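You operate a simulated robot arm through the tools that you are given. There is no shell and no other tool. Be economical: measure what you need, move in short steps, check, and stop when the job is done.

Carry out the task below with a simulated two-armed robot. There is one attempt and no reset: what you move stays moved.

Task
Set carburettor E2 up for balancing: mixture and choke as E1's, trim lever at mark E2.
Fine: steady E2 and the quadrant as you set them, carburettor first; E1 stays as it is; E2 ends on its blue patch. Set down upright: carburettor.

The check looks at the end state, three seconds after you hand in, the way a careful person would. Anything else that was tipped, shoved, dropped, spilled or broken makes it a failure.

Robot
Two 7-joint arms with three-finger grippers on one trunk, on a base that drives. Base frame: it is fixed to the floor where the robot stands at the start and does not move with it; the origin is under the middle of the robot, x ahead of it, y to its left, z up; the surface under the hand at the start is at about z = 0.78. Readings come in m, rad, newtons and seconds.
The left shoulder is at the start at [0.053, 0.126, 1.261], the right one opposite. With the tool pointing down near the work surface each hand reaches from about 0.24 to 0.8 m from the robot's upright axis, wherever it stands, measured 20 degrees to its own side. Places, roughly: black mixture knob [0.5, -0.2, 0.9]; blue patch on the long table [0.5, 0.1, 0.8]; gold mixture knob [0.5, 0.3, 0.9]; green choke lever [0.5, -0.3, 1]; red choke lever [0.5, 0.2, 1]; throttle lever [0.9, -0.4, 1]; trim lever [0.5, -0.5, 1]. Payload 2.94 kg a hand.
The TCP of each hand is the grasp point between the finger pads, 0.03 m short of the fingertips. In the tool frame z runs along the fingers and y along their closing line. The gripper opens to 0.128 m. The gripper's body begins 0.093 m behind the TCP.
Orientation is that of the tool frame in the base frame, as a unit quaternion [w, x, y, z]. With the fingers straight down and closing along the base's y, the tool's x points along the base's -x, its y along +y and its z along -z.

Tools
- The arms move only by the tool nudge_tool. It takes "left_targets", "right_targets" or both (then of equal length, played together; a hand with none holds still); each is one flat list of numbers, 7 for each row, row after row: the shift along the base's x, y, z in mm, then the turn, a rotation vector about the base's x, y, z in rad, then the gripper command, from -1 (fully open) to 1 (shut), values between in proportion. In form: [x, y, z, rx, ry, rz, gripper, x, y, z, rx, ry, rz, gripper, ...]. A call has 1 to 12 rows; each row shifts and turns the commanded pose from where the row before left it. Rows are played at 5 a second. More than 0.05 m and 0.15 rad between two rows, or a gripper value outside its range, and nothing of the call is played. A pose out of reach is approached as far as the arm can. The call stops where the force on the tool passes 40 N (or 10 N more than at its start, if that is more) or the arm is blocked; 0.2 s more then pass. Each finger halts on what it meets, pressing with about 44 N; the grip force reading is that of the motor and also rises with nothing between the fingers. The clock runs only during rows and for 0.2 s after the last one: add rows that do not move to give the fingers time. It gives the time, the measured TCP pose, the force on the tool (base axes), the opening and the grip force at its end, in the units of the frame above (readings bear some noise), with the torque about the TCP (base axes, N m) and any sound that the robot's microphone picked up.
- Cameras (640 x 400 px; columns grow to the right, rows downward): "scene" is now at [0.1557, -0.0327, 1.4353]; the picture's right is [-0.33, -0.95, 0.00], its down [-0.55, 0.19, -0.81] and it looks along [0.77, -0.27, -0.58] (base axes); focal length 214 px, centre (320, 200). "left" rides on the left gripper at [0.069, 0.015, -0.12] in its tool frame; the picture's right is [-0.21, 0.98, 0.00], its down [-0.82, -0.18, -0.54] and it looks along [-0.53, -0.12, 0.84] (tool axes); focal length 251 px, centre (320, 200). "right" rides on the right gripper at [0.069, -0.015, -0.12] in its tool frame; the picture's right is [0.21, 0.98, 0.00], its down [-0.82, 0.18, -0.54] and it looks along [-0.53, 0.12, 0.84] (tool axes); focal length 251 px, centre (320, 200). There is no depth. A picture from a camera that has moved, and an enlarged one, comes with that camera's place and axes in the base frame and with its lens. The place of the scene camera against the robot may be out by one fixed shift of up to 0.012 m in any direction.
- snapshot(camera): a new picture of that camera. It takes no simulated time.
- move_column(by): slides the trunk up (or, below 0, down) by that many m; the arms and the scene camera ride with it, the base frame stays. It gives what a move gives, with no picture.
- drive_base(legs): drives the robot by 1 to 6 legs, each [ahead, left, turn to the left] in m, m and rad, along the robot's own axes; the way and the turn of a leg run together, so that a leg with both is an arc; at most 1.5 m and 3.142 rad a leg. The arms and the cameras ride along, it lands a little off, and it stops where it bumps. It gives what a move gives.
- head_to(pan, tilt): turns the head with the scene camera to pan (to the left, within 1.396 rad either way) and tilt (down, from -0.506 to 1.204), counted from straight ahead of the robot. It gives what a move gives.
- enlarge(camera, box): a new picture of the part [left, top, right, bottom] of that camera's present view, enlarged. It takes no simulated time.
- close_job(): hands the job in; it is judged then, once.

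Go step by step. Nothing tells you exact positions but the pictures and the camera data: compare them with the known pose of the tool, close in by small moves and look again before you grip or let go. The budget is 120 turns and 108 pictures, counting those below and the enlarged ones. Unless the task says otherwise, let go and move clear before handing in, and close with one line.

The tools are called after "Emit:" as a command line: name --argument value ..., lists and objects as JSON in quotes. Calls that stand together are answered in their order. nudge_tool: Moves the arms, as the interface text tells. Its arguments: {"type":"object","properties":{"left_targets":{"type":"array"},"right_targets":{"type":"array"}},"required":[]} The other tools are called the same way: move_column (by) slides the trunk up or down; drive_base (legs) drives the base; head_to (pan, tilt) turns the head that bears the scene camera; snapshot (camera) takes a picture; enlarge (camera, box) takes an enlarged picture of a part of a camera's view; close_job () hands the job in.

At the start:

```text
clock: 0.0
left_tcp_pos: [0.488, -0.0243, 1.2812]
left_tcp_rot: [0.0, 0.0, 1.0, 0.0]
left_ft_force: [-0.3, 0.1, 1.0]
left_moment: [0.01, -0.01, 0.01]
left_finger_gap: 0.128
left_gripper_force: 0.2
right_tcp_pos: [0.3851, -0.4126, 1.2618]
right_tcp_rot: [0.0, 0.001, 1.0, 0.001]
right_ft_force: [-0.7, 0.2, 0.4]
right_moment: [0.0, -0.05, 0.01]
right_finger_gap: 0.128
right_gripper_force: 0.1
trunk travel left (down, up): [-0.473, 0.074]
robot x, y, heading: [-0.0032, 0.0016, 0.001]
head pan, tilt: [-0.333, 0.623]
```

scene: 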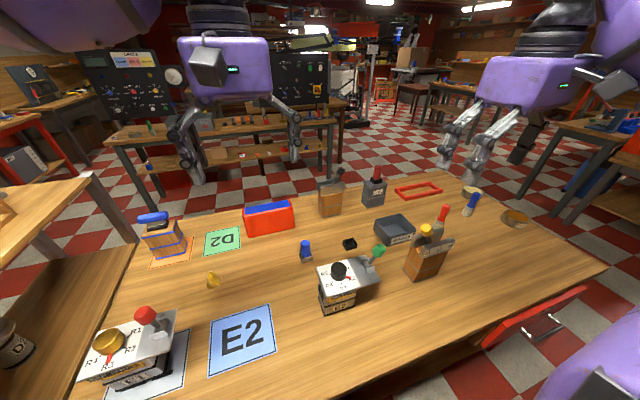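
right: 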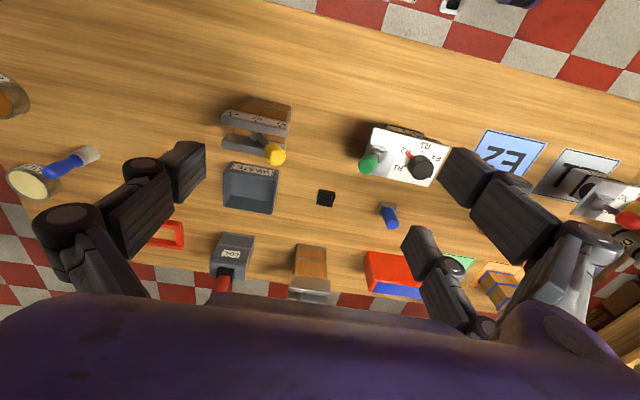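
left: 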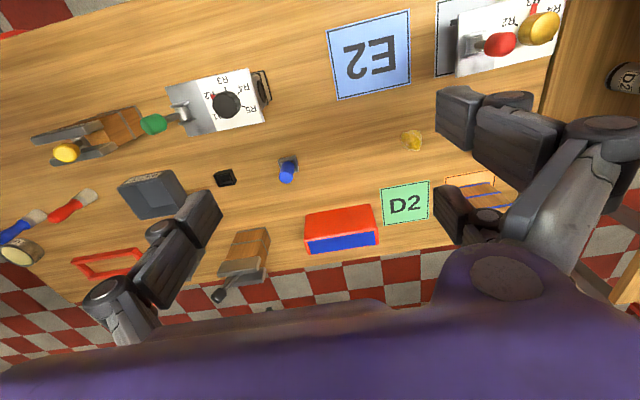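

I see E1 (gold knob, red choke) at the left, E2 (black knob, green choke) near the middle, the blue E2 patch between them, and a wooden quadrant with a yellow-tipped trim lever to the right. I'll look closer at each.

Emit:
enlarge --camera "scene" --box '[60, 290, 220, 400]'

Emit:
enlarge --camera "scene" --box '[300, 210, 480, 322]'

Emit:
enlarge --camera "left" --box '[120, 40, 300, 152]'

Emit:
enlarge --camera "left" --box '[420, 0, 580, 100]'

Emit:
enlarge --camera "right" --box '[200, 80, 320, 180]'

```text
3.64 times, centred on (140, 345) of scene
camera zoom: at [0.1557, -0.0327, 1.4353], right [-0.33, -0.95, 0.0], down [-0.55, 0.19, -0.81], along [0.77, -0.27, -0.58], focal length 780 px, centre (974, -327)
```

zoom: 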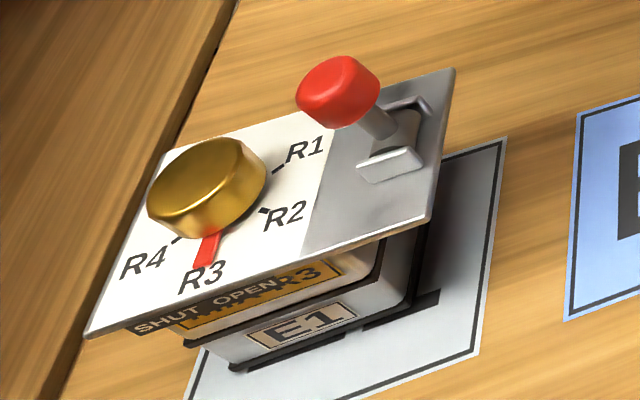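

```text
3.56 times, centred on (390, 266) of scene
camera zoom: at [0.1557, -0.0327, 1.4353], right [-0.33, -0.95, 0.0], down [-0.55, 0.19, -0.81], along [0.77, -0.27, -0.58], focal length 763 px, centre (71, -35)
```

zoom: 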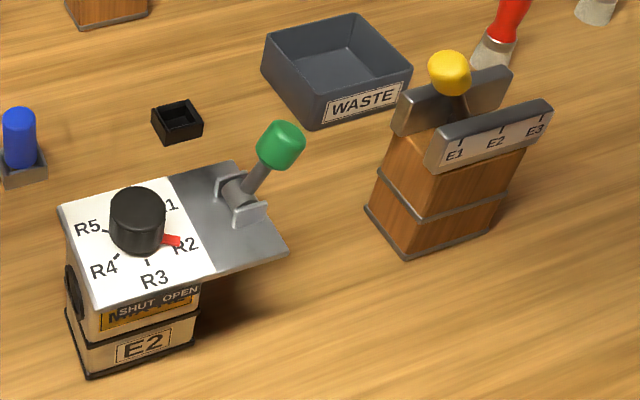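

```text
3.56 times, centred on (210, 96) of left
camera zoom: at [0.4187, -0.0097, 1.4012], right [0.21, 0.98, 0.0], down [0.82, -0.18, 0.54], along [0.53, -0.12, -0.84], focal length 894 px, centre (711, 570)
```

zoom: 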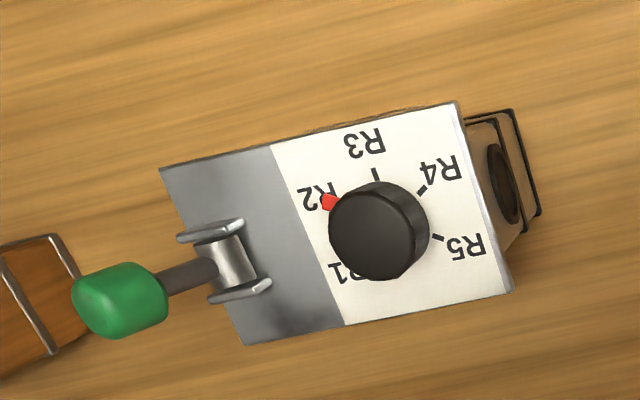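

```text
4.00 times, centred on (500, 50) of left
camera zoom: at [0.4187, -0.0097, 1.4012], right [0.21, 0.98, 0.0], down [0.82, -0.18, 0.54], along [0.53, -0.12, -0.84], focal length 1006 px, centre (-400, 800)
```

zoom: 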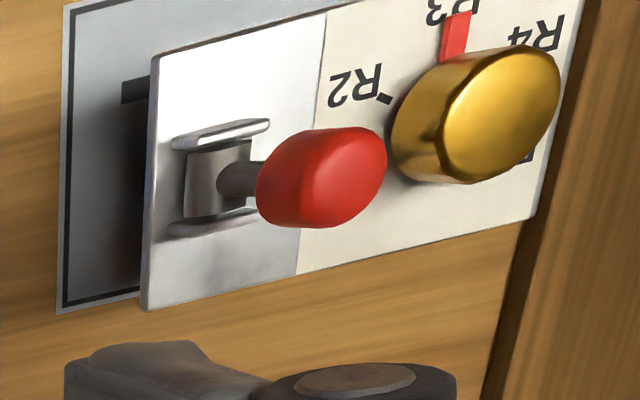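

```text
4.00 times, centred on (260, 130) of right
camera zoom: at [0.3148, -0.4266, 1.3831], right [-0.21, 0.98, 0.0], down [0.82, 0.18, 0.54], along [0.53, 0.12, -0.84], focal length 1006 px, centre (560, 480)
```

zoom: 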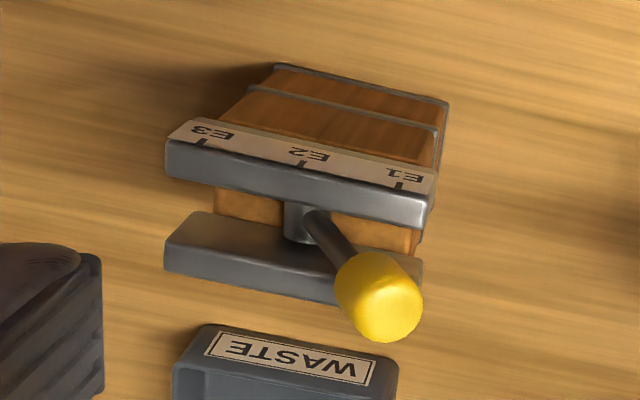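

E2 stands at R2 with its choke leaning away from the knob. E1 is at R3 with its choke leaning toward the knob, and the trim lever is near E1. I'll zoom in further to measure E2's body before choosing a hold.

Emit:
enlarge --camera "scene" --box '[305, 235, 401, 319]'

Emit:
enlarge --camera "right" --box '[340, 110, 460, 200]'

Emit:
enlarge --camera "scene" --box '[390, 210, 470, 290]'

```text
4.76 times, centred on (353, 277) of scene
camera zoom: at [0.1557, -0.0327, 1.4353], right [-0.33, -0.95, 0.0], down [-0.55, 0.19, -0.81], along [0.77, -0.27, -0.58], focal length 1021 px, centre (163, -167)
```

zoom: 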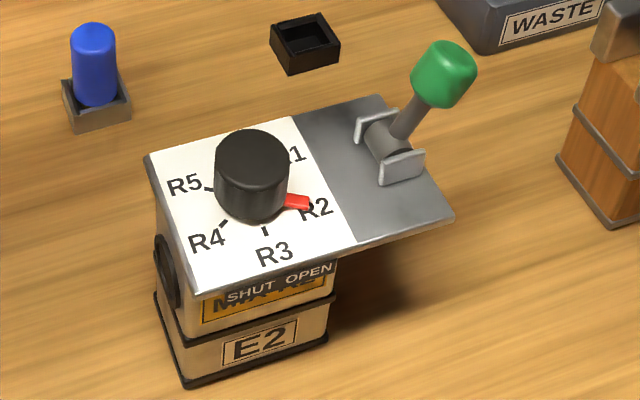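

```text
4.44 times, centred on (400, 155) of right
camera zoom: at [0.3148, -0.4266, 1.3831], right [-0.21, 0.98, 0.0], down [0.82, 0.18, 0.54], along [0.53, 0.12, -0.84], focal length 1118 px, centre (-36, 400)
```

zoom: 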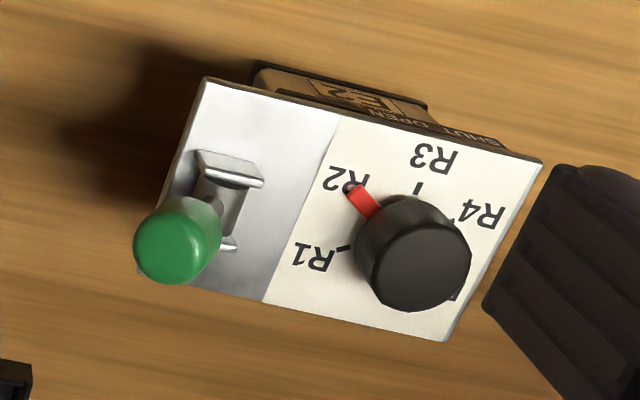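

```text
5.00 times, centred on (430, 250) of scene
camera zoom: at [0.1557, -0.0327, 1.4353], right [-0.33, -0.95, 0.0], down [-0.55, 0.19, -0.81], along [0.77, -0.27, -0.58], focal length 1072 px, centre (-230, -50)
```

zoom: 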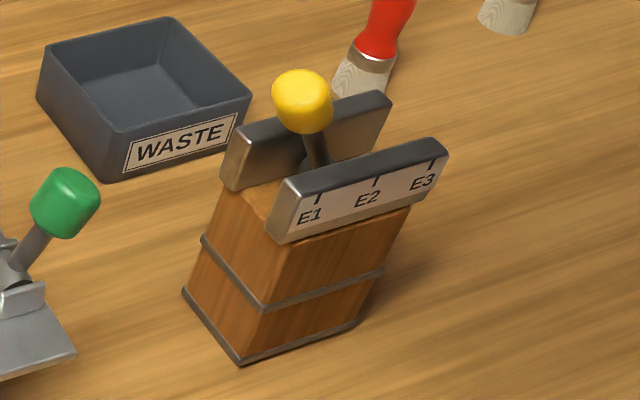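

E2's plate spans about x 0.434–0.527, y −0.298 to −0.141, with its top at z 0.917. The knob is near (0.479, −0.191, 0.955) and the body is about 0.10 wide in y, centred at y −0.194. The right hand will hold the body from the front, fingers tilted, so I'll bring it round while turning it.

Emit:
nudge_tool --right_targets '[-8, 31, -37, 0, -0.137, 0, -1, -8, 31, -37, 0, -0.137, 0, -1, -8, 31, -37, 0, -0.137, 0, -1, -8, 31, -37, 0, -0.137, 0, -1, -8, 31, -37, 0, -0.137, 0, -1, -8, 31, -37, 0, -0.137, 0, -1, -8, 31, -37, 0, -0.137, 0, -1, 0, 0, 0, 0, 0, 0, -1]'

Emit:
snapshot --camera "scene"

Emit:
snapshot --camera "left"

```text
clock: 1.8
left_tcp_pos: [0.4838, -0.0244, 1.2827]
left_tcp_rot: [0.002, 0.0, 1.0, -0.001]
left_ft_force: [-1.3, 0.8, 0.1]
left_moment: [0.0, -0.04, 0.01]
left_finger_gap: 0.1278
left_gripper_force: 0.1
right_tcp_pos: [0.4994, -0.207, 1.1084]
right_tcp_rot: [0.435, 0.014, 0.9, -0.004]
right_ft_force: [-0.4, 0.6, 0.1]
right_moment: [0.01, 0.0, 0.04]
right_finger_gap: 0.1281
right_gripper_force: 0.0
right hand out of reach, approached as far as the arm can: row 3, 4, 5, 6, 7
trunk travel left (down, up): [-0.473, 0.074]
robot x, y, heading: [-0.0017, 0.0001, -0.0]
head pan, tilt: [-0.333, 0.623]
```

```text
96 pictures are left
camera scene: at [0.1525, -0.0324, 1.4358], right [-0.33, -0.95, 0.0], down [-0.55, 0.19, -0.81], along [0.77, -0.27, -0.58], focal length 214 px, centre (320, 200)
```

scene: 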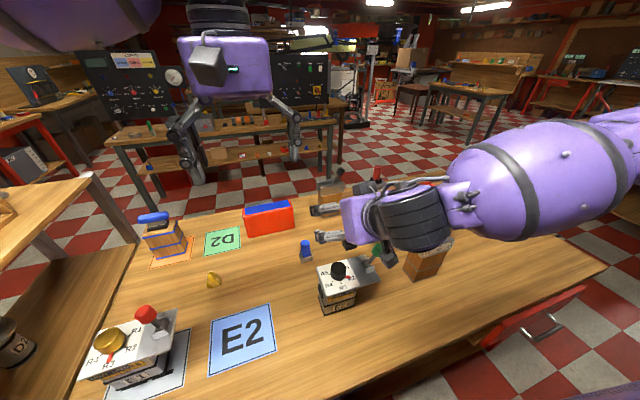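

```text
95 pictures are left
camera left: at [0.4155, -0.0094, 1.4027], right [0.21, 0.98, 0.0], down [0.82, -0.18, 0.54], along [0.53, -0.12, -0.84], focal length 251 px, centre (320, 200)
```

left: 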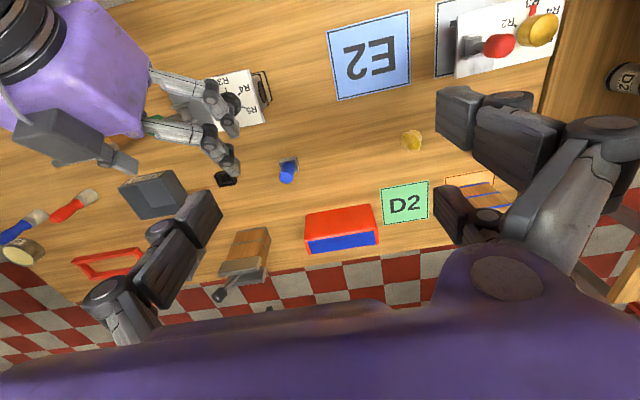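

The hand can't tuck that close to the trunk in this tilt, as it stopped at x 0.50, z 1.11. I'll back the base 0.2 m to give the front approach room.

Emit:
drive_base --legs '[[-0.2, 0, 0]]'

Emit:
nudge_tool --right_targets '[0, 0, 0, 0, 0, 0, -1]'

Emit:
snapshot --camera "scene"

```text
clock: 3.4
left_tcp_pos: [0.2909, -0.0244, 1.2809]
left_tcp_rot: [0.0, -0.001, 1.0, 0.0]
left_ft_force: [0.8, -0.7, -0.9]
left_moment: [0.0, 0.01, 0.02]
left_finger_gap: 0.1278
left_gripper_force: 0.0
right_tcp_pos: [0.3051, -0.2093, 1.1072]
right_tcp_rot: [0.435, 0.013, 0.9, -0.003]
right_ft_force: [-0.3, 0.0, 0.9]
right_moment: [0.07, 0.0, 0.0]
right_finger_gap: 0.128
right_gripper_force: 0.1
trunk travel left (down, up): [-0.473, 0.074]
robot x, y, heading: [-0.2017, 0.0018, -0.002]
head pan, tilt: [-0.333, 0.623]
```

```text
clock: 3.8
left_tcp_pos: [0.2925, -0.0247, 1.2804]
left_tcp_rot: [-0.001, -0.002, 1.0, 0.0]
left_ft_force: [0.1, 0.1, 0.5]
left_moment: [0.03, 0.03, -0.03]
left_finger_gap: 0.1283
left_gripper_force: 0.0
right_tcp_pos: [0.3058, -0.2087, 1.1069]
right_tcp_rot: [0.435, 0.013, 0.901, -0.004]
right_ft_force: [0.5, -0.6, -0.5]
right_moment: [0.02, -0.01, 0.01]
right_finger_gap: 0.1281
right_gripper_force: 0.1
trunk travel left (down, up): [-0.473, 0.074]
robot x, y, heading: [-0.1988, 0.0012, -0.001]
head pan, tilt: [-0.333, 0.623]
```

```text
94 pictures are left
camera scene: at [-0.0409, -0.0326, 1.435], right [-0.32, -0.95, 0.0], down [-0.55, 0.19, -0.81], along [0.77, -0.26, -0.58], focal length 214 px, centre (320, 200)
```

scene: 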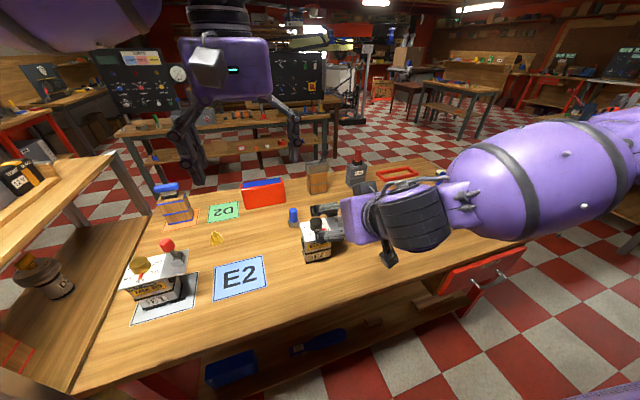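

The base moved back cleanly. Next I lower the right hand in front of E2, still clear of it.

Emit:
nudge_tool --right_targets '[9, 3, -41, -0.005, -0.01, 0.004, -1, 9, 3, -41, -0.005, -0.01, 0.004, -1, 9, 3, -41, -0.005, -0.01, 0.004, -1, 9, 3, -41, -0.005, -0.01, 0.004, -1, 9, 3, -41, 0, -0.01, 0, -1, 9, 0, -41, 0, -0.01, 0, -1, 0, 0, 0, 0, 0, 0, -1]'

Emit:
snapshot --camera "scene"

Emit:
snapshot --camera "right"

```text
clock: 5.4
left_tcp_pos: [0.2893, -0.0248, 1.283]
left_tcp_rot: [0.0, -0.002, 1.0, 0.0]
left_ft_force: [0.1, 0.5, 0.1]
left_moment: [0.0, -0.01, 0.01]
left_finger_gap: 0.1279
left_gripper_force: 0.0
right_tcp_pos: [0.3478, -0.2384, 0.9249]
right_tcp_rot: [0.461, 0.001, 0.888, -0.009]
right_ft_force: [0.4, -0.5, 0.1]
right_moment: [0.02, -0.02, 0.01]
right_finger_gap: 0.1278
right_gripper_force: 0.1
right hand out of reach, approached as far as the arm can: row 4, 5, 6
trunk travel left (down, up): [-0.473, 0.074]
robot x, y, heading: [-0.1972, 0.0013, 0.007]
head pan, tilt: [-0.333, 0.623]
```

```text
93 pictures are left
camera scene: at [-0.0427, -0.0324, 1.4353], right [-0.32, -0.95, 0.0], down [-0.55, 0.19, -0.81], along [0.77, -0.26, -0.58], focal length 214 px, centre (320, 200)
```

scene: 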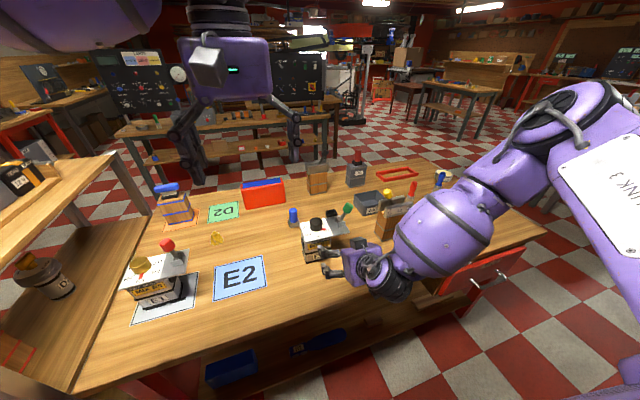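

```text
92 pictures are left
camera right: at [0.2107, -0.2524, 0.9372], right [-0.11, 0.98, -0.19], down [0.03, 0.19, 0.98], along [0.99, 0.1, -0.05], focal length 251 px, centre (320, 200)
```

right: 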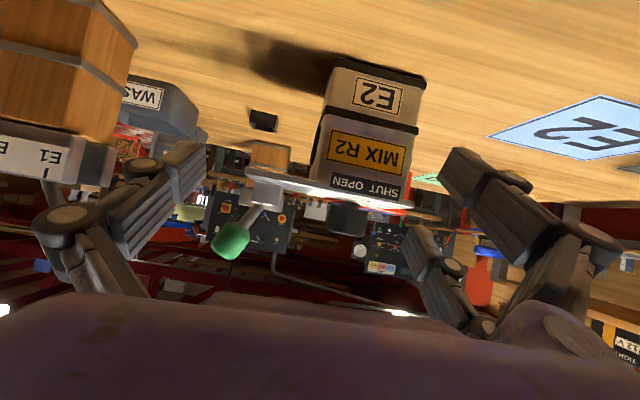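

The camera shows E2's front: body, label "MIX R2", and the plate overhanging to the choke side. The arm runs out of downward reach in this pose, so I'll lower the trunk by 0.075 to bring the hand to body height.

Emit:
move_column --by -0.075

Emit:
snapshot --camera "right"

Emit:
enlarge --camera "scene" --box '[280, 150, 520, 330]'

```text
clock: 6.5
left_tcp_pos: [0.2883, -0.0248, 1.2083]
left_tcp_rot: [0.001, -0.002, 1.0, 0.0]
left_ft_force: [-0.3, 0.3, 0.4]
left_moment: [0.03, -0.01, -0.03]
left_finger_gap: 0.1281
left_gripper_force: 0.1
right_tcp_pos: [0.3501, -0.2407, 0.8485]
right_tcp_rot: [0.463, 0.002, 0.886, -0.009]
right_ft_force: [-0.6, -0.3, 1.2]
right_moment: [0.04, 0.0, 0.02]
right_finger_gap: 0.128
right_gripper_force: 0.0
trunk travel left (down, up): [-0.398, 0.149]
robot x, y, heading: [-0.2028, -0.0027, -0.002]
head pan, tilt: [-0.333, 0.623]
```

```text
91 pictures are left
camera right: at [0.2114, -0.2536, 0.8622], right [-0.11, 0.98, -0.19], down [0.03, 0.19, 0.98], along [0.99, 0.1, -0.05], focal length 251 px, centre (320, 200)
```

right: 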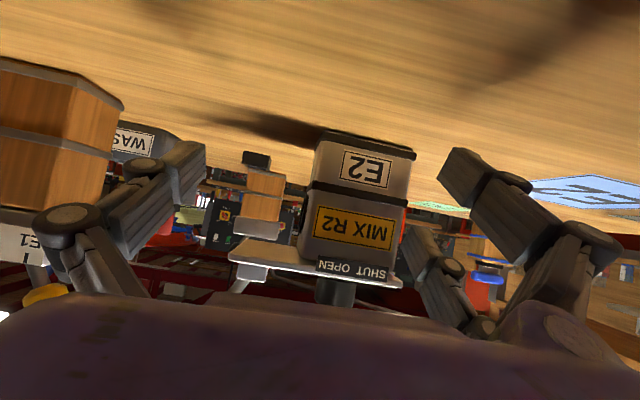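

```text
2.22 times, centred on (400, 240) of scene
camera zoom: at [-0.0089, -0.0325, 1.3502], right [-0.33, -0.95, 0.0], down [-0.55, 0.19, -0.81], along [0.77, -0.26, -0.58], focal length 477 px, centre (142, 111)
```

zoom: 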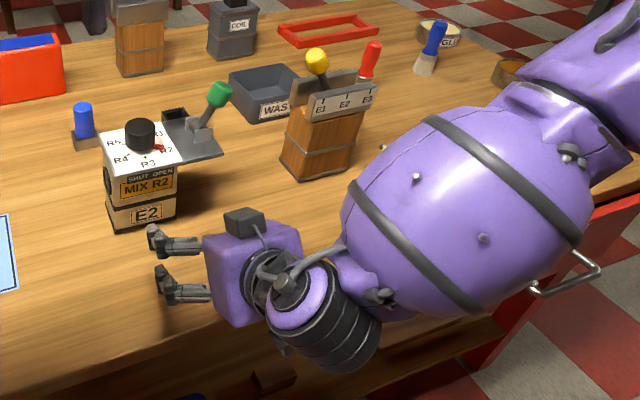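

E2's body spans y −0.244 to −0.141, centred about −0.191, and the hand is at y −0.241. I'll shift it left to centre, then check.

Emit:
nudge_tool --right_targets '[0, 25, 0, 0, 0, 0, -1, 0, 25, 0, 0, 0, 0, -1, 10, 0, 0, 0, 0, 0, -1]'

Emit:
snapshot --camera "right"

```text
clock: 7.3
left_tcp_pos: [0.2892, -0.0255, 1.2068]
left_tcp_rot: [0.001, -0.002, 1.0, 0.0]
left_ft_force: [-1.1, -0.5, 0.4]
left_moment: [0.03, 0.03, 0.0]
left_finger_gap: 0.1281
left_gripper_force: 0.1
right_tcp_pos: [0.3602, -0.1916, 0.8494]
right_tcp_rot: [0.461, 0.001, 0.888, -0.008]
right_ft_force: [-0.1, 0.6, -1.2]
right_moment: [0.01, -0.01, 0.01]
right_finger_gap: 0.128
right_gripper_force: 0.1
trunk travel left (down, up): [-0.398, 0.149]
robot x, y, heading: [-0.198, 0.0006, 0.005]
head pan, tilt: [-0.333, 0.623]
```

```text
89 pictures are left
camera right: at [0.2215, -0.204, 0.8614], right [-0.11, 0.98, -0.19], down [0.03, 0.19, 0.98], along [0.99, 0.1, -0.05], focal length 251 px, centre (320, 200)
```

right: 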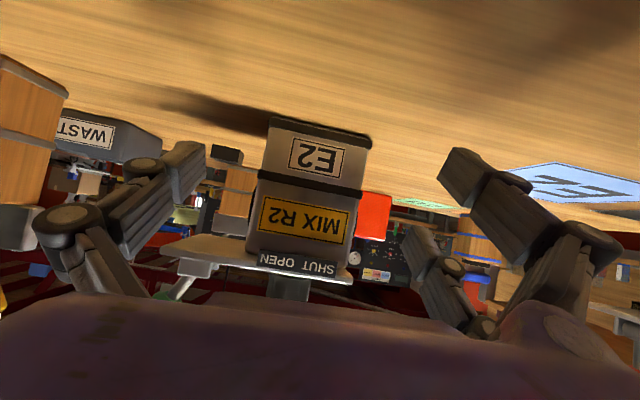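

The hand is centred on the body (about −0.192), so I'll advance to straddle it.

Emit:
nudge_tool --right_targets '[20, 0, 0, 0, 0, 0, -1, 20, 0, 0, 0, 0, 0, -1, 20, 0, 0, 0, 0, 0, -1, 20, 0, 0, 0, 0, 0, -1, 15, 0, 0, 0, 0, 0, -1, 15, 0, 0, 0, 0, 0, -1]'

Emit:
snapshot --camera "right"

Emit:
enlarge --camera "scene" --box '[280, 170, 440, 270]'

```text
clock: 8.7
left_tcp_pos: [0.2897, -0.024, 1.2076]
left_tcp_rot: [0.0, -0.003, 1.0, 0.0]
left_ft_force: [0.3, -0.9, -0.3]
left_moment: [0.0, -0.02, 0.01]
left_finger_gap: 0.1281
left_gripper_force: 0.1
right_tcp_pos: [0.4662, -0.2039, 0.862]
right_tcp_rot: [0.46, 0.001, 0.888, -0.008]
right_ft_force: [-0.9, -0.2, -0.6]
right_moment: [0.0, 0.03, 0.0]
right_finger_gap: 0.128
right_gripper_force: 0.0
right hand out of reach, approached as far as the arm can: row 3, 4, 5, 6
trunk travel left (down, up): [-0.398, 0.149]
robot x, y, heading: [-0.1993, 0.0001, -0.003]
head pan, tilt: [-0.333, 0.623]
```

```text
88 pictures are left
camera right: at [0.3266, -0.2173, 0.8755], right [-0.11, 0.98, -0.19], down [0.03, 0.19, 0.98], along [0.99, 0.11, -0.05], focal length 251 px, centre (320, 200)
```

right: 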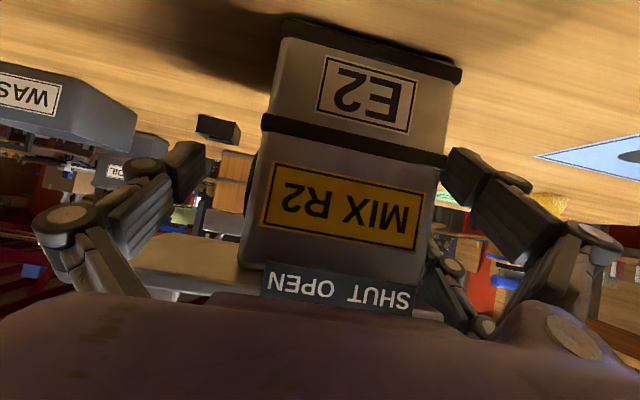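

```text
4.00 times, centred on (360, 220) of scene
camera zoom: at [-0.0083, -0.0326, 1.35], right [-0.33, -0.95, 0.0], down [-0.55, 0.19, -0.81], along [0.77, -0.26, -0.58], focal length 858 px, centre (160, 120)
```

zoom: 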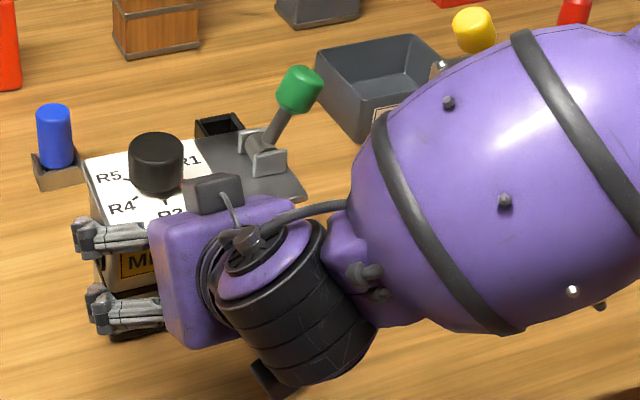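

The fingers straddle the body but the hand drifted to y −0.204, so I'll centre it before closing. First a closer look at the finger clearances.

Emit:
nudge_tool --right_targets '[0, 6, 0, 0, 0, 0, -1, 0, 6, 0, 0, 0, 0, -1]'

Emit:
snapshot --camera "right"

```text
clock: 9.3
left_tcp_pos: [0.2903, -0.0233, 1.2053]
left_tcp_rot: [0.0, -0.002, 1.0, 0.001]
left_ft_force: [0.1, 0.2, 0.9]
left_moment: [0.02, -0.01, 0.0]
left_finger_gap: 0.128
left_gripper_force: 0.2
right_tcp_pos: [0.4623, -0.1967, 0.8677]
right_tcp_rot: [0.461, 0.001, 0.887, -0.009]
right_ft_force: [0.6, -1.3, -0.2]
right_moment: [0.01, -0.02, 0.02]
right_finger_gap: 0.128
right_gripper_force: 0.1
right hand out of reach, approached as far as the arm can: row 1, 2
trunk travel left (down, up): [-0.398, 0.149]
robot x, y, heading: [-0.1981, -0.0004, 0.002]
head pan, tilt: [-0.333, 0.623]
```

```text
86 pictures are left
camera right: at [0.3231, -0.2103, 0.8808], right [-0.11, 0.98, -0.19], down [0.03, 0.19, 0.98], along [0.99, 0.1, -0.05], focal length 251 px, centre (320, 200)
```

right: 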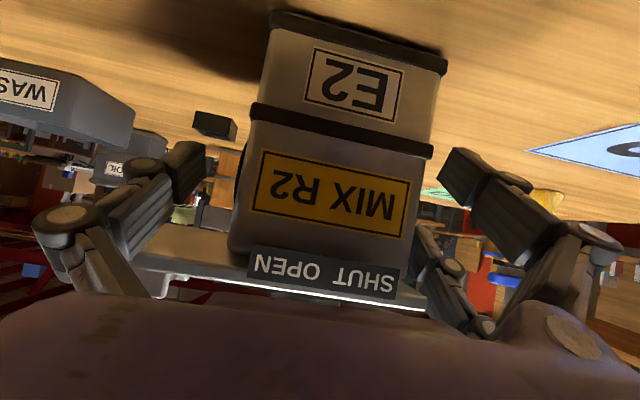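

I'm sliding along a joint limit (the hand rises as it goes left). Lowering the trunk 3 cm gives slack.

Emit:
move_column --by -0.03

Emit:
nudge_tool --right_targets '[3, 3, 5, 0, 0, 0, -1, 3, 2, 5, 0, 0, 0, -1]'

Emit:
snapshot --camera "right"

Emit:
enlarge --camera "scene" --box '[280, 150, 520, 330]'

```text
clock: 10.1
left_tcp_pos: [0.2887, -0.0248, 1.1779]
left_tcp_rot: [0.0, -0.001, 1.0, 0.0]
left_ft_force: [0.6, 0.0, -0.7]
left_moment: [0.0, -0.04, 0.02]
left_finger_gap: 0.1279
left_gripper_force: 0.0
right_tcp_pos: [0.4605, -0.1978, 0.8386]
right_tcp_rot: [0.461, 0.002, 0.887, -0.01]
right_ft_force: [0.3, -0.2, 0.6]
right_moment: [0.01, 0.01, -0.01]
right_finger_gap: 0.1281
right_gripper_force: 0.1
trunk travel left (down, up): [-0.368, 0.179]
robot x, y, heading: [-0.1982, -0.0017, 0.001]
head pan, tilt: [-0.333, 0.623]
```

```text
clock: 10.7
left_tcp_pos: [0.2885, -0.0254, 1.1762]
left_tcp_rot: [0.0, -0.001, 1.0, -0.001]
left_ft_force: [-0.9, -0.7, 0.5]
left_moment: [0.01, 0.0, 0.01]
left_finger_gap: 0.1278
left_gripper_force: 0.1
right_tcp_pos: [0.4666, -0.1921, 0.8481]
right_tcp_rot: [0.461, 0.001, 0.887, -0.009]
right_ft_force: [0.7, 0.2, -0.9]
right_moment: [0.02, -0.04, 0.01]
right_finger_gap: 0.1279
right_gripper_force: 0.2
trunk travel left (down, up): [-0.368, 0.179]
robot x, y, heading: [-0.2001, 0.0039, -0.001]
head pan, tilt: [-0.333, 0.623]
```

```text
85 pictures are left
camera right: at [0.3284, -0.2058, 0.8612], right [-0.11, 0.98, -0.19], down [0.03, 0.19, 0.98], along [0.99, 0.1, -0.05], focal length 251 px, centre (320, 200)
```

right: 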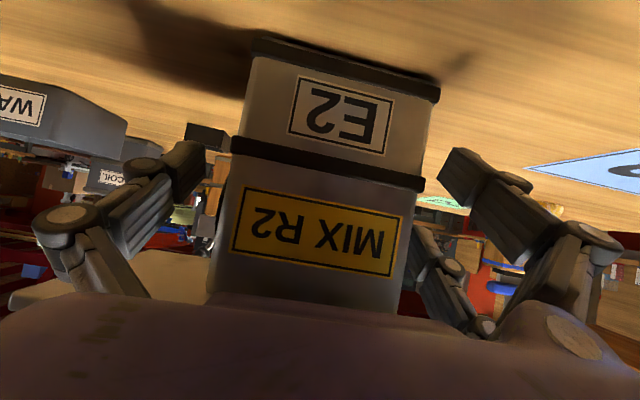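

```text
2.22 times, centred on (400, 240) of scene
camera zoom: at [-0.0004, -0.0325, 1.3193], right [-0.33, -0.95, 0.0], down [-0.55, 0.19, -0.81], along [0.77, -0.26, -0.58], focal length 477 px, centre (142, 111)
```

zoom: 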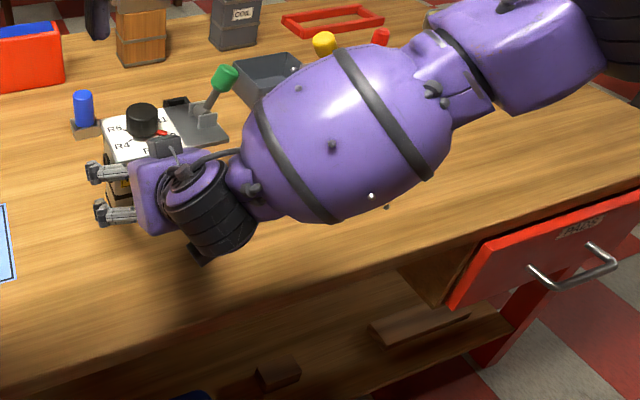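

The hand is at (0.467, −0.192, 0.848), centred on the body. I'll close to grip the body.

Emit:
nudge_tool --right_targets '[0, 0, 0, 0, 0, 0, 0.2, 0, 0, 0, 0, 0, 0, 0.4, 0, 0, 0, 0, 0, 0, 0.4]'

Emit:
snapshot --camera "right"

```text
clock: 11.5
left_tcp_pos: [0.29, -0.0244, 1.1765]
left_tcp_rot: [0.0, -0.002, 1.0, 0.0]
left_ft_force: [0.6, 0.6, -0.5]
left_moment: [0.02, 0.02, -0.02]
left_finger_gap: 0.128
left_gripper_force: 0.0
right_tcp_pos: [0.4668, -0.1937, 0.848]
right_tcp_rot: [0.462, 0.002, 0.887, -0.009]
right_ft_force: [-0.9, -1.7, 3.9]
right_moment: [-0.35, -0.13, -0.14]
right_finger_gap: 0.0963
right_gripper_force: 43.4
trunk travel left (down, up): [-0.368, 0.179]
robot x, y, heading: [-0.202, 0.0017, 0.009]
head pan, tilt: [-0.333, 0.623]
```

```text
83 pictures are left
camera right: at [0.3284, -0.2062, 0.8615], right [-0.11, 0.98, -0.19], down [0.03, 0.2, 0.98], along [0.99, 0.1, -0.05], focal length 251 px, centre (320, 200)
```

right: 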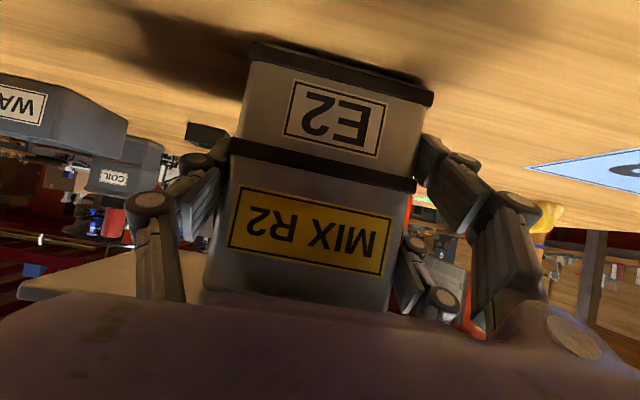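

E2 is gripped firmly (gap 0.096, 43 N). At the current spot the left hand would be at its reach limit for the knob and choke. I'll carry E2 onto its blue patch first, with the centre at about (0.476, 0.089), and keep holding it there while the left hand sets it. First I move the left hand clear and lift a little.

Emit:
nudge_tool --left_targets '[0, 45, 10, 0, 0, 0, -1, 0, 45, 10, 0, 0, 0, -1, 0, 45, 10, 0, 0, 0, -1, 0, 45, 10, 0, 0, 0, -1, 0, 30, 10, 0, 0, 0, -1]'

Emit:
nudge_tool --right_targets '[0, 0, 10, 0, 0, 0, 0.4, 0, 0, 10, 0, 0, 0, 0.4, 0, 0, 10, 0, 0, 0, 0.4, 0, 0, 5, 0, 0, 0, 0.4]'

Emit:
snapshot --camera "scene"

Emit:
snapshot --camera "right"

```text
clock: 12.7
left_tcp_pos: [0.2894, 0.1895, 1.227]
left_tcp_rot: [0.0, -0.001, 1.0, -0.001]
left_ft_force: [-0.7, -0.9, -0.2]
left_moment: [-0.02, 0.0, -0.02]
left_finger_gap: 0.1281
left_gripper_force: 0.1
right_tcp_pos: [0.4664, -0.1923, 0.8478]
right_tcp_rot: [0.463, 0.002, 0.886, -0.009]
right_ft_force: [-1.8, -0.7, 6.5]
right_moment: [-0.51, -0.27, -0.18]
right_finger_gap: 0.0966
right_gripper_force: 44.4
trunk travel left (down, up): [-0.368, 0.179]
robot x, y, heading: [-0.1976, -0.0003, 0.004]
head pan, tilt: [-0.333, 0.623]
```

```text
clock: 13.7
left_tcp_pos: [0.2915, 0.1881, 1.2265]
left_tcp_rot: [0.0, -0.002, 1.0, 0.0]
left_ft_force: [-0.3, 0.9, -0.1]
left_moment: [-0.03, 0.01, 0.03]
left_finger_gap: 0.1283
left_gripper_force: 0.1
right_tcp_pos: [0.4674, -0.1929, 0.8838]
right_tcp_rot: [0.461, 0.001, 0.888, -0.009]
right_ft_force: [0.3, 0.0, -3.4]
right_moment: [0.05, 0.06, 0.02]
right_finger_gap: 0.0964
right_gripper_force: 44.3
trunk travel left (down, up): [-0.368, 0.179]
robot x, y, heading: [-0.197, 0.0009, -0.001]
head pan, tilt: [-0.333, 0.623]
```

```text
82 pictures are left
camera scene: at [-0.0001, -0.0326, 1.3193], right [-0.33, -0.95, 0.0], down [-0.55, 0.19, -0.81], along [0.77, -0.26, -0.58], focal length 214 px, centre (320, 200)
```

scene: 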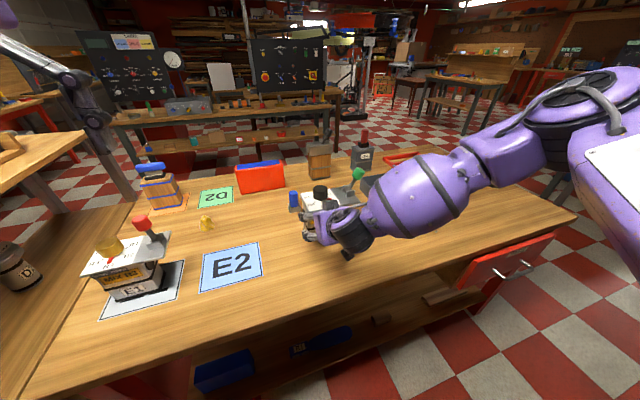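

```text
81 pictures are left
camera right: at [0.3288, -0.2059, 0.8956], right [-0.11, 0.98, -0.19], down [0.03, 0.2, 0.98], along [0.99, 0.1, -0.05], focal length 251 px, centre (320, 200)
```

right: 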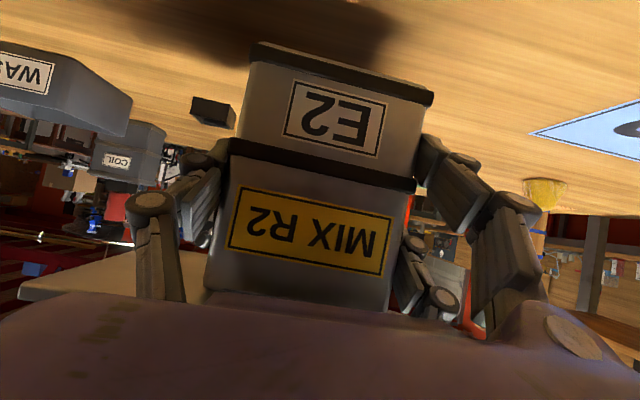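

E2 is up 36 mm and held square. I'll carry it left toward the patch in two stages.

Emit:
nudge_tool --right_targets '[0, 30, 0, 0, 0, 0, 0.4, 0, 30, 0, 0, 0, 0, 0.4, 0, 30, 0, 0, 0, 0, 0.4, 0, 30, 0, 0, 0, 0, 0.4]'

```text
clock: 14.7
left_tcp_pos: [0.2915, 0.1888, 1.227]
left_tcp_rot: [0.0, -0.002, 1.0, 0.0]
left_ft_force: [0.6, 1.2, 0.7]
left_moment: [0.01, -0.01, -0.03]
left_finger_gap: 0.1279
left_gripper_force: 0.0
right_tcp_pos: [0.447, -0.127, 0.9134]
right_tcp_rot: [0.461, 0.002, 0.887, -0.009]
right_ft_force: [-0.5, 0.2, -2.6]
right_moment: [0.09, 0.07, -0.02]
right_finger_gap: 0.0964
right_gripper_force: 43.7
right hand out of reach, approached as far as the arm can: row 2, 3, 4
trunk travel left (down, up): [-0.368, 0.179]
robot x, y, heading: [-0.1952, 0.0003, 0.003]
head pan, tilt: [-0.333, 0.623]
```

The wrist is at its limit: with the forearm steep, it can't bend back any further. Raising the hand while lowering the trunk flattens the forearm, so I'll do that with E2 held in the air.

Emit:
nudge_tool --right_targets '[0, 0, 20, 0, 0, 0, 0.4, 0, 0, 20, 0, 0, 0, 0.4, 0, 0, 20, 0, 0, 0, 0.4, 0, 0, 20, 0, 0, 0, 0.4, 0, 0, 10, 0, 0, 0, 0.4]'

Emit:
move_column --by -0.1

Emit:
snapshot --camera "scene"

```text
clock: 15.9
left_tcp_pos: [0.2907, 0.1888, 1.2261]
left_tcp_rot: [0.001, -0.001, 1.0, 0.0]
left_ft_force: [0.7, 0.2, 0.5]
left_moment: [-0.04, -0.02, -0.03]
left_finger_gap: 0.1284
left_gripper_force: 0.1
right_tcp_pos: [0.447, -0.1286, 1.0053]
right_tcp_rot: [0.461, 0.002, 0.888, -0.01]
right_ft_force: [0.1, -0.2, -3.3]
right_moment: [0.06, 0.06, -0.01]
right_finger_gap: 0.0963
right_gripper_force: 43.7
trunk travel left (down, up): [-0.368, 0.179]
robot x, y, heading: [-0.1947, -0.0018, 0.004]
head pan, tilt: [-0.333, 0.623]
```

```text
clock: 17.2
left_tcp_pos: [0.2891, 0.186, 1.1266]
left_tcp_rot: [0.0, -0.002, 1.0, 0.0]
left_ft_force: [0.4, 0.2, 0.7]
left_moment: [0.03, -0.01, 0.03]
left_finger_gap: 0.1282
left_gripper_force: 0.1
right_tcp_pos: [0.4473, -0.1282, 0.9044]
right_tcp_rot: [0.461, 0.001, 0.887, -0.009]
right_ft_force: [-0.8, -0.4, -2.3]
right_moment: [0.07, 0.03, 0.01]
right_finger_gap: 0.0962
right_gripper_force: 43.7
trunk travel left (down, up): [-0.268, 0.279]
robot x, y, heading: [-0.1973, 0.0008, 0.002]
head pan, tilt: [-0.333, 0.623]
```

```text
80 pictures are left
camera scene: at [0.0241, -0.0325, 1.2208], right [-0.33, -0.95, 0.0], down [-0.55, 0.19, -0.81], along [0.77, -0.26, -0.58], focal length 214 px, centre (320, 200)
```

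scene: 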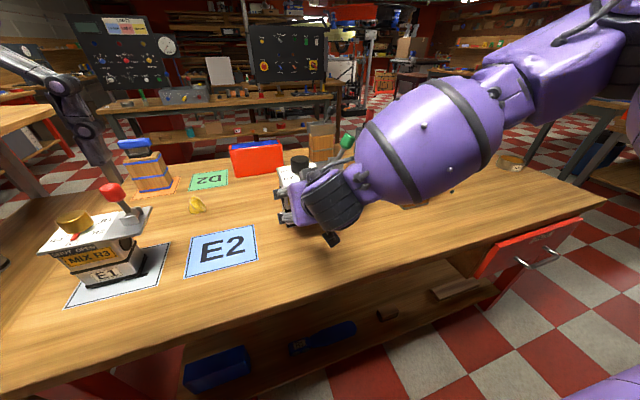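

Now I try moving left again.

Emit:
nudge_tool --right_targets '[2, 30, 0, 0, 0, 0, 0.4, 2, 30, 0, 0, 0, 0, 0.4, 2, 30, 0, 0, 0, 0, 0.4, 2, 30, 0, 0, 0, 0, 0.4]'

```text
clock: 18.2
left_tcp_pos: [0.2905, 0.1849, 1.126]
left_tcp_rot: [0.0, -0.001, 1.0, -0.001]
left_ft_force: [-0.2, 0.9, -0.4]
left_moment: [0.03, 0.01, 0.01]
left_finger_gap: 0.1279
left_gripper_force: 0.1
right_tcp_pos: [0.4509, -0.088, 0.905]
right_tcp_rot: [0.461, 0.002, 0.887, -0.009]
right_ft_force: [0.5, 0.0, -2.7]
right_moment: [0.06, 0.05, 0.02]
right_finger_gap: 0.0962
right_gripper_force: 44.0
right hand out of reach, approached as far as the arm can: row 2, 3, 4
trunk travel left (down, up): [-0.268, 0.279]
robot x, y, heading: [-0.1961, -0.0024, -0.001]
head pan, tilt: [-0.333, 0.623]
```

The hand stops at y −0.088, which is a sideways limit. From here the remaining 0.18 m can come from driving the base sideways, and E2 stays within the left arm's reach. I check what's at the left first.

Emit:
head_to --pan 0.9 --tilt 0.6

Emit:
snapshot --camera "scene"

```text
clock: 19.6
left_tcp_pos: [0.2891, 0.1859, 1.126]
left_tcp_rot: [-0.001, -0.001, 1.0, 0.0]
left_ft_force: [0.5, 0.7, -0.4]
left_moment: [0.0, 0.01, 0.03]
left_finger_gap: 0.128
left_gripper_force: 0.1
right_tcp_pos: [0.4509, -0.0878, 0.9039]
right_tcp_rot: [0.461, 0.003, 0.887, -0.01]
right_ft_force: [0.2, -0.1, -4.2]
right_moment: [0.06, 0.06, 0.02]
right_finger_gap: 0.096
right_gripper_force: 43.8
trunk travel left (down, up): [-0.268, 0.279]
robot x, y, heading: [-0.2009, -0.0035, -0.003]
head pan, tilt: [0.901, 0.6]
```

```text
79 pictures are left
camera scene: at [-0.0035, 0.0652, 1.2226], right [0.78, -0.62, 0.0], down [-0.35, -0.44, -0.82], along [0.51, 0.65, -0.57], focal length 214 px, centre (320, 200)
```

scene: 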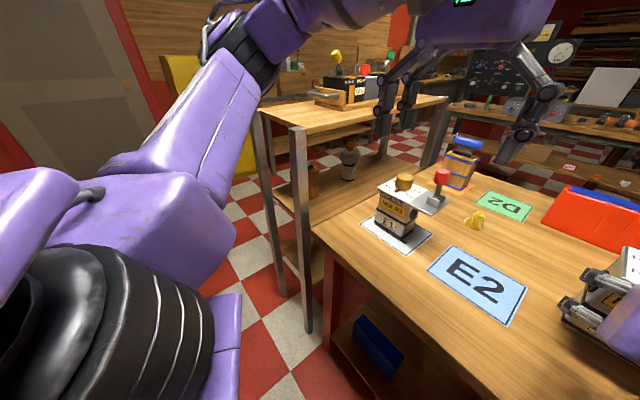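

The way left is clear: the tall shelf's corner is at about (0.3, 0.57) and the left elbow passes above and in front of it. I'll drive 0.188 m left with E2 held about 55 mm above the table.

Emit:
drive_base --legs '[[0, 0.188, 0]]'

Emit:
head_to --pan 0.1 --tilt 0.7

Emit:
snapshot --camera "scene"

Emit:
snapshot --camera "left"

Emit:
snapshot --camera "right"

```text
clock: 21.9
left_tcp_pos: [0.2883, 0.3733, 1.1258]
left_tcp_rot: [0.0, -0.001, 1.0, 0.0]
left_ft_force: [0.3, 0.2, -0.2]
left_moment: [-0.01, 0.0, -0.03]
left_finger_gap: 0.1279
left_gripper_force: 0.1
right_tcp_pos: [0.4482, 0.1006, 0.9034]
right_tcp_rot: [0.461, 0.0, 0.887, -0.009]
right_ft_force: [-0.1, 0.6, -2.5]
right_moment: [0.07, 0.05, 0.02]
right_finger_gap: 0.0965
right_gripper_force: 43.9
trunk travel left (down, up): [-0.268, 0.279]
robot x, y, heading: [-0.1997, 0.185, 0.004]
head pan, tilt: [0.901, 0.6]
```

```text
clock: 23.0
left_tcp_pos: [0.2895, 0.3736, 1.1259]
left_tcp_rot: [0.0, -0.001, 1.0, 0.0]
left_ft_force: [-0.6, -0.6, -0.3]
left_moment: [0.0, -0.02, 0.0]
left_finger_gap: 0.1278
left_gripper_force: 0.0
right_tcp_pos: [0.4484, 0.1009, 0.9035]
right_tcp_rot: [0.462, 0.001, 0.887, -0.009]
right_ft_force: [0.9, 0.1, -2.4]
right_moment: [0.08, 0.06, -0.02]
right_finger_gap: 0.0962
right_gripper_force: 44.3
trunk travel left (down, up): [-0.268, 0.279]
robot x, y, heading: [-0.2053, 0.1864, 0.006]
head pan, tilt: [0.099, 0.7]
```

```text
78 pictures are left
camera scene: at [0.0257, 0.192, 1.214], right [0.1, -0.99, 0.0], down [-0.64, -0.07, -0.76], along [0.76, 0.08, -0.64], focal length 214 px, centre (320, 200)
```

scene: 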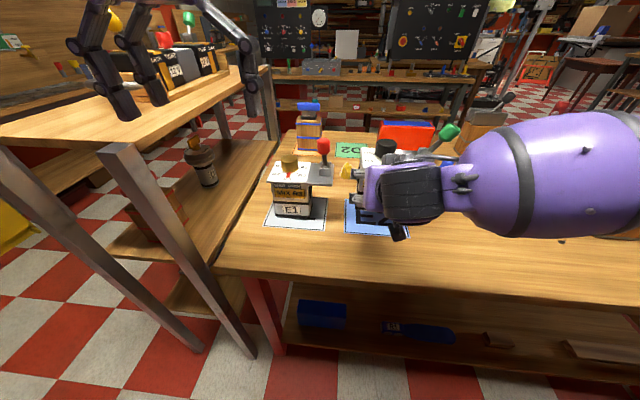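

```text
77 pictures are left
camera left: at [0.2201, 0.3885, 1.2459], right [0.21, 0.98, 0.0], down [0.82, -0.18, 0.54], along [0.53, -0.11, -0.84], focal length 251 px, centre (320, 200)
```

left: 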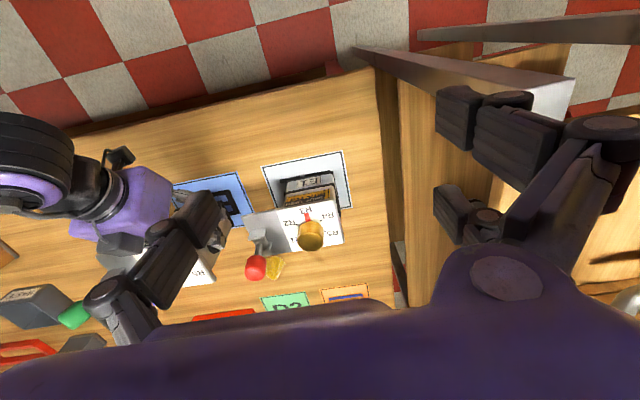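

```text
76 pictures are left
camera right: at [0.3111, 0.0873, 0.9169], right [-0.11, 0.98, -0.19], down [0.03, 0.19, 0.98], along [0.99, 0.11, -0.05], focal length 251 px, centre (320, 200)
```

right: 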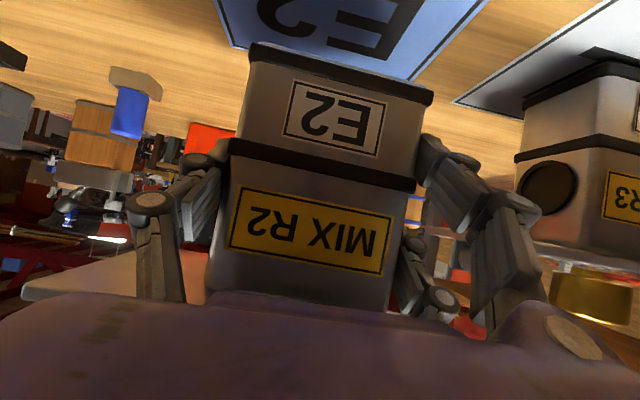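

E2 hangs over its patch, whose centre I measure at (0.483, 0.0875). I shift the hand to about (0.466, 0.088) and lower most of the way.

Emit:
nudge_tool --right_targets '[0, -12, 0, 0, 0, 0, 0.4, 9, 0, 0, 0, 0, 0, 0.4, 9, 0, 0, 0, 0, 0, 0.4, 0, 0, -15, 0, 0, 0, 0.4, 0, 0, -15, 0, 0, 0, 0.4, 0, 0, -10, 0, 0, 0, 0.4]'

Emit:
enlarge --camera "scene" --box '[260, 120, 460, 245]'

Emit:
enlarge --camera "left" --box '[80, 140, 360, 320]'

```text
clock: 24.4
left_tcp_pos: [0.289, 0.3728, 1.1272]
left_tcp_rot: [0.0, -0.001, 1.0, 0.0]
left_ft_force: [0.1, 0.3, -0.4]
left_moment: [-0.01, 0.0, 0.0]
left_finger_gap: 0.1281
left_gripper_force: 0.0
right_tcp_pos: [0.4675, 0.0839, 0.8631]
right_tcp_rot: [0.462, 0.0, 0.887, -0.008]
right_ft_force: [-0.7, 0.7, -2.6]
right_moment: [0.1, 0.08, 0.03]
right_finger_gap: 0.096
right_gripper_force: 44.3
right hand out of reach, approached as far as the arm can: row 6
trunk travel left (down, up): [-0.268, 0.279]
robot x, y, heading: [-0.1989, 0.1834, 0.008]
head pan, tilt: [0.099, 0.7]
```

```text
3.20 times, centred on (360, 182) of scene
camera zoom: at [0.0256, 0.192, 1.214], right [0.1, -0.99, 0.0], down [-0.64, -0.07, -0.76], along [0.76, 0.08, -0.64], focal length 686 px, centre (192, 256)
```

zoom: 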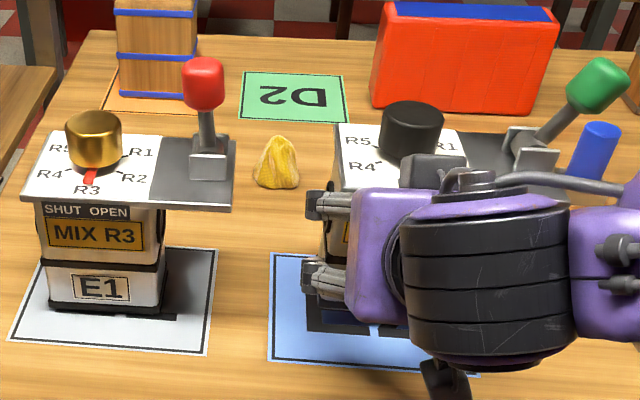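

```text
2.22 times, centred on (220, 230) of left
camera zoom: at [0.22, 0.3885, 1.246], right [0.21, 0.98, 0.0], down [0.82, -0.18, 0.54], along [0.53, -0.11, -0.84], focal length 559 px, centre (542, 133)
```

zoom: 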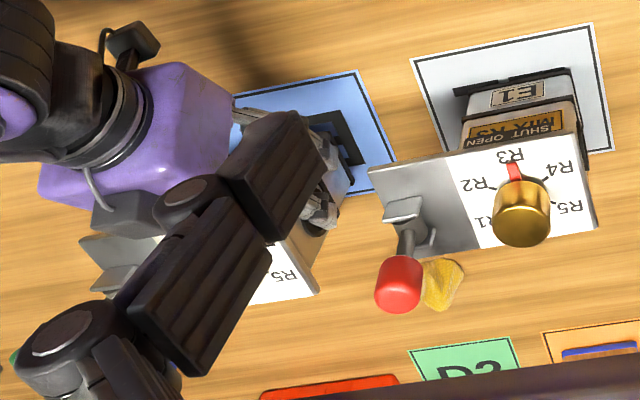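

E2 is above its patch with good margins. E1's choke lever looks near upright from here, so I'll measure that angle carefully. The arm hit its downward limit, so I lower the last 15 mm with the trunk.

Emit:
move_column --by -0.012

Emit:
move_column --by -0.004

Emit:
enlarge --camera "right" --box '[160, 0, 480, 200]'

```text
clock: 25.0
left_tcp_pos: [0.2887, 0.3737, 1.1151]
left_tcp_rot: [0.0, -0.002, 1.0, 0.0]
left_ft_force: [0.1, 0.3, -0.3]
left_moment: [-0.02, 0.01, -0.01]
left_finger_gap: 0.1278
left_gripper_force: 0.1
right_tcp_pos: [0.4691, 0.0828, 0.8519]
right_tcp_rot: [0.462, 0.002, 0.887, -0.01]
right_ft_force: [1.0, -1.0, -3.7]
right_moment: [0.05, 0.03, 0.02]
right_finger_gap: 0.0959
right_gripper_force: 43.7
trunk travel left (down, up): [-0.256, 0.291]
robot x, y, heading: [-0.2013, 0.1838, 0.003]
head pan, tilt: [0.099, 0.7]
```

```text
clock: 25.5
left_tcp_pos: [0.288, 0.3735, 1.1109]
left_tcp_rot: [0.0, -0.002, 1.0, 0.0]
left_ft_force: [-0.4, 0.8, -0.8]
left_moment: [-0.02, 0.0, -0.02]
left_finger_gap: 0.1279
left_gripper_force: 0.2
right_tcp_pos: [0.4684, 0.0829, 0.8486]
right_tcp_rot: [0.462, 0.002, 0.887, -0.009]
right_ft_force: [0.3, -0.1, -1.1]
right_moment: [0.03, -0.02, 0.0]
right_finger_gap: 0.0962
right_gripper_force: 44.2
trunk travel left (down, up): [-0.252, 0.295]
robot x, y, heading: [-0.1985, 0.1858, -0.0]
head pan, tilt: [0.099, 0.7]
```

```text
2.00 times, centred on (320, 100) of right
camera zoom: at [0.3301, 0.0707, 0.8621], right [-0.11, 0.98, -0.19], down [0.03, 0.19, 0.98], along [0.99, 0.11, -0.05], focal length 503 px, centre (320, 400)
```

zoom: 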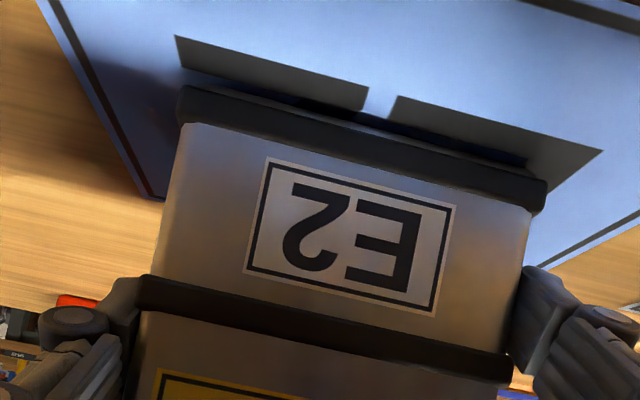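

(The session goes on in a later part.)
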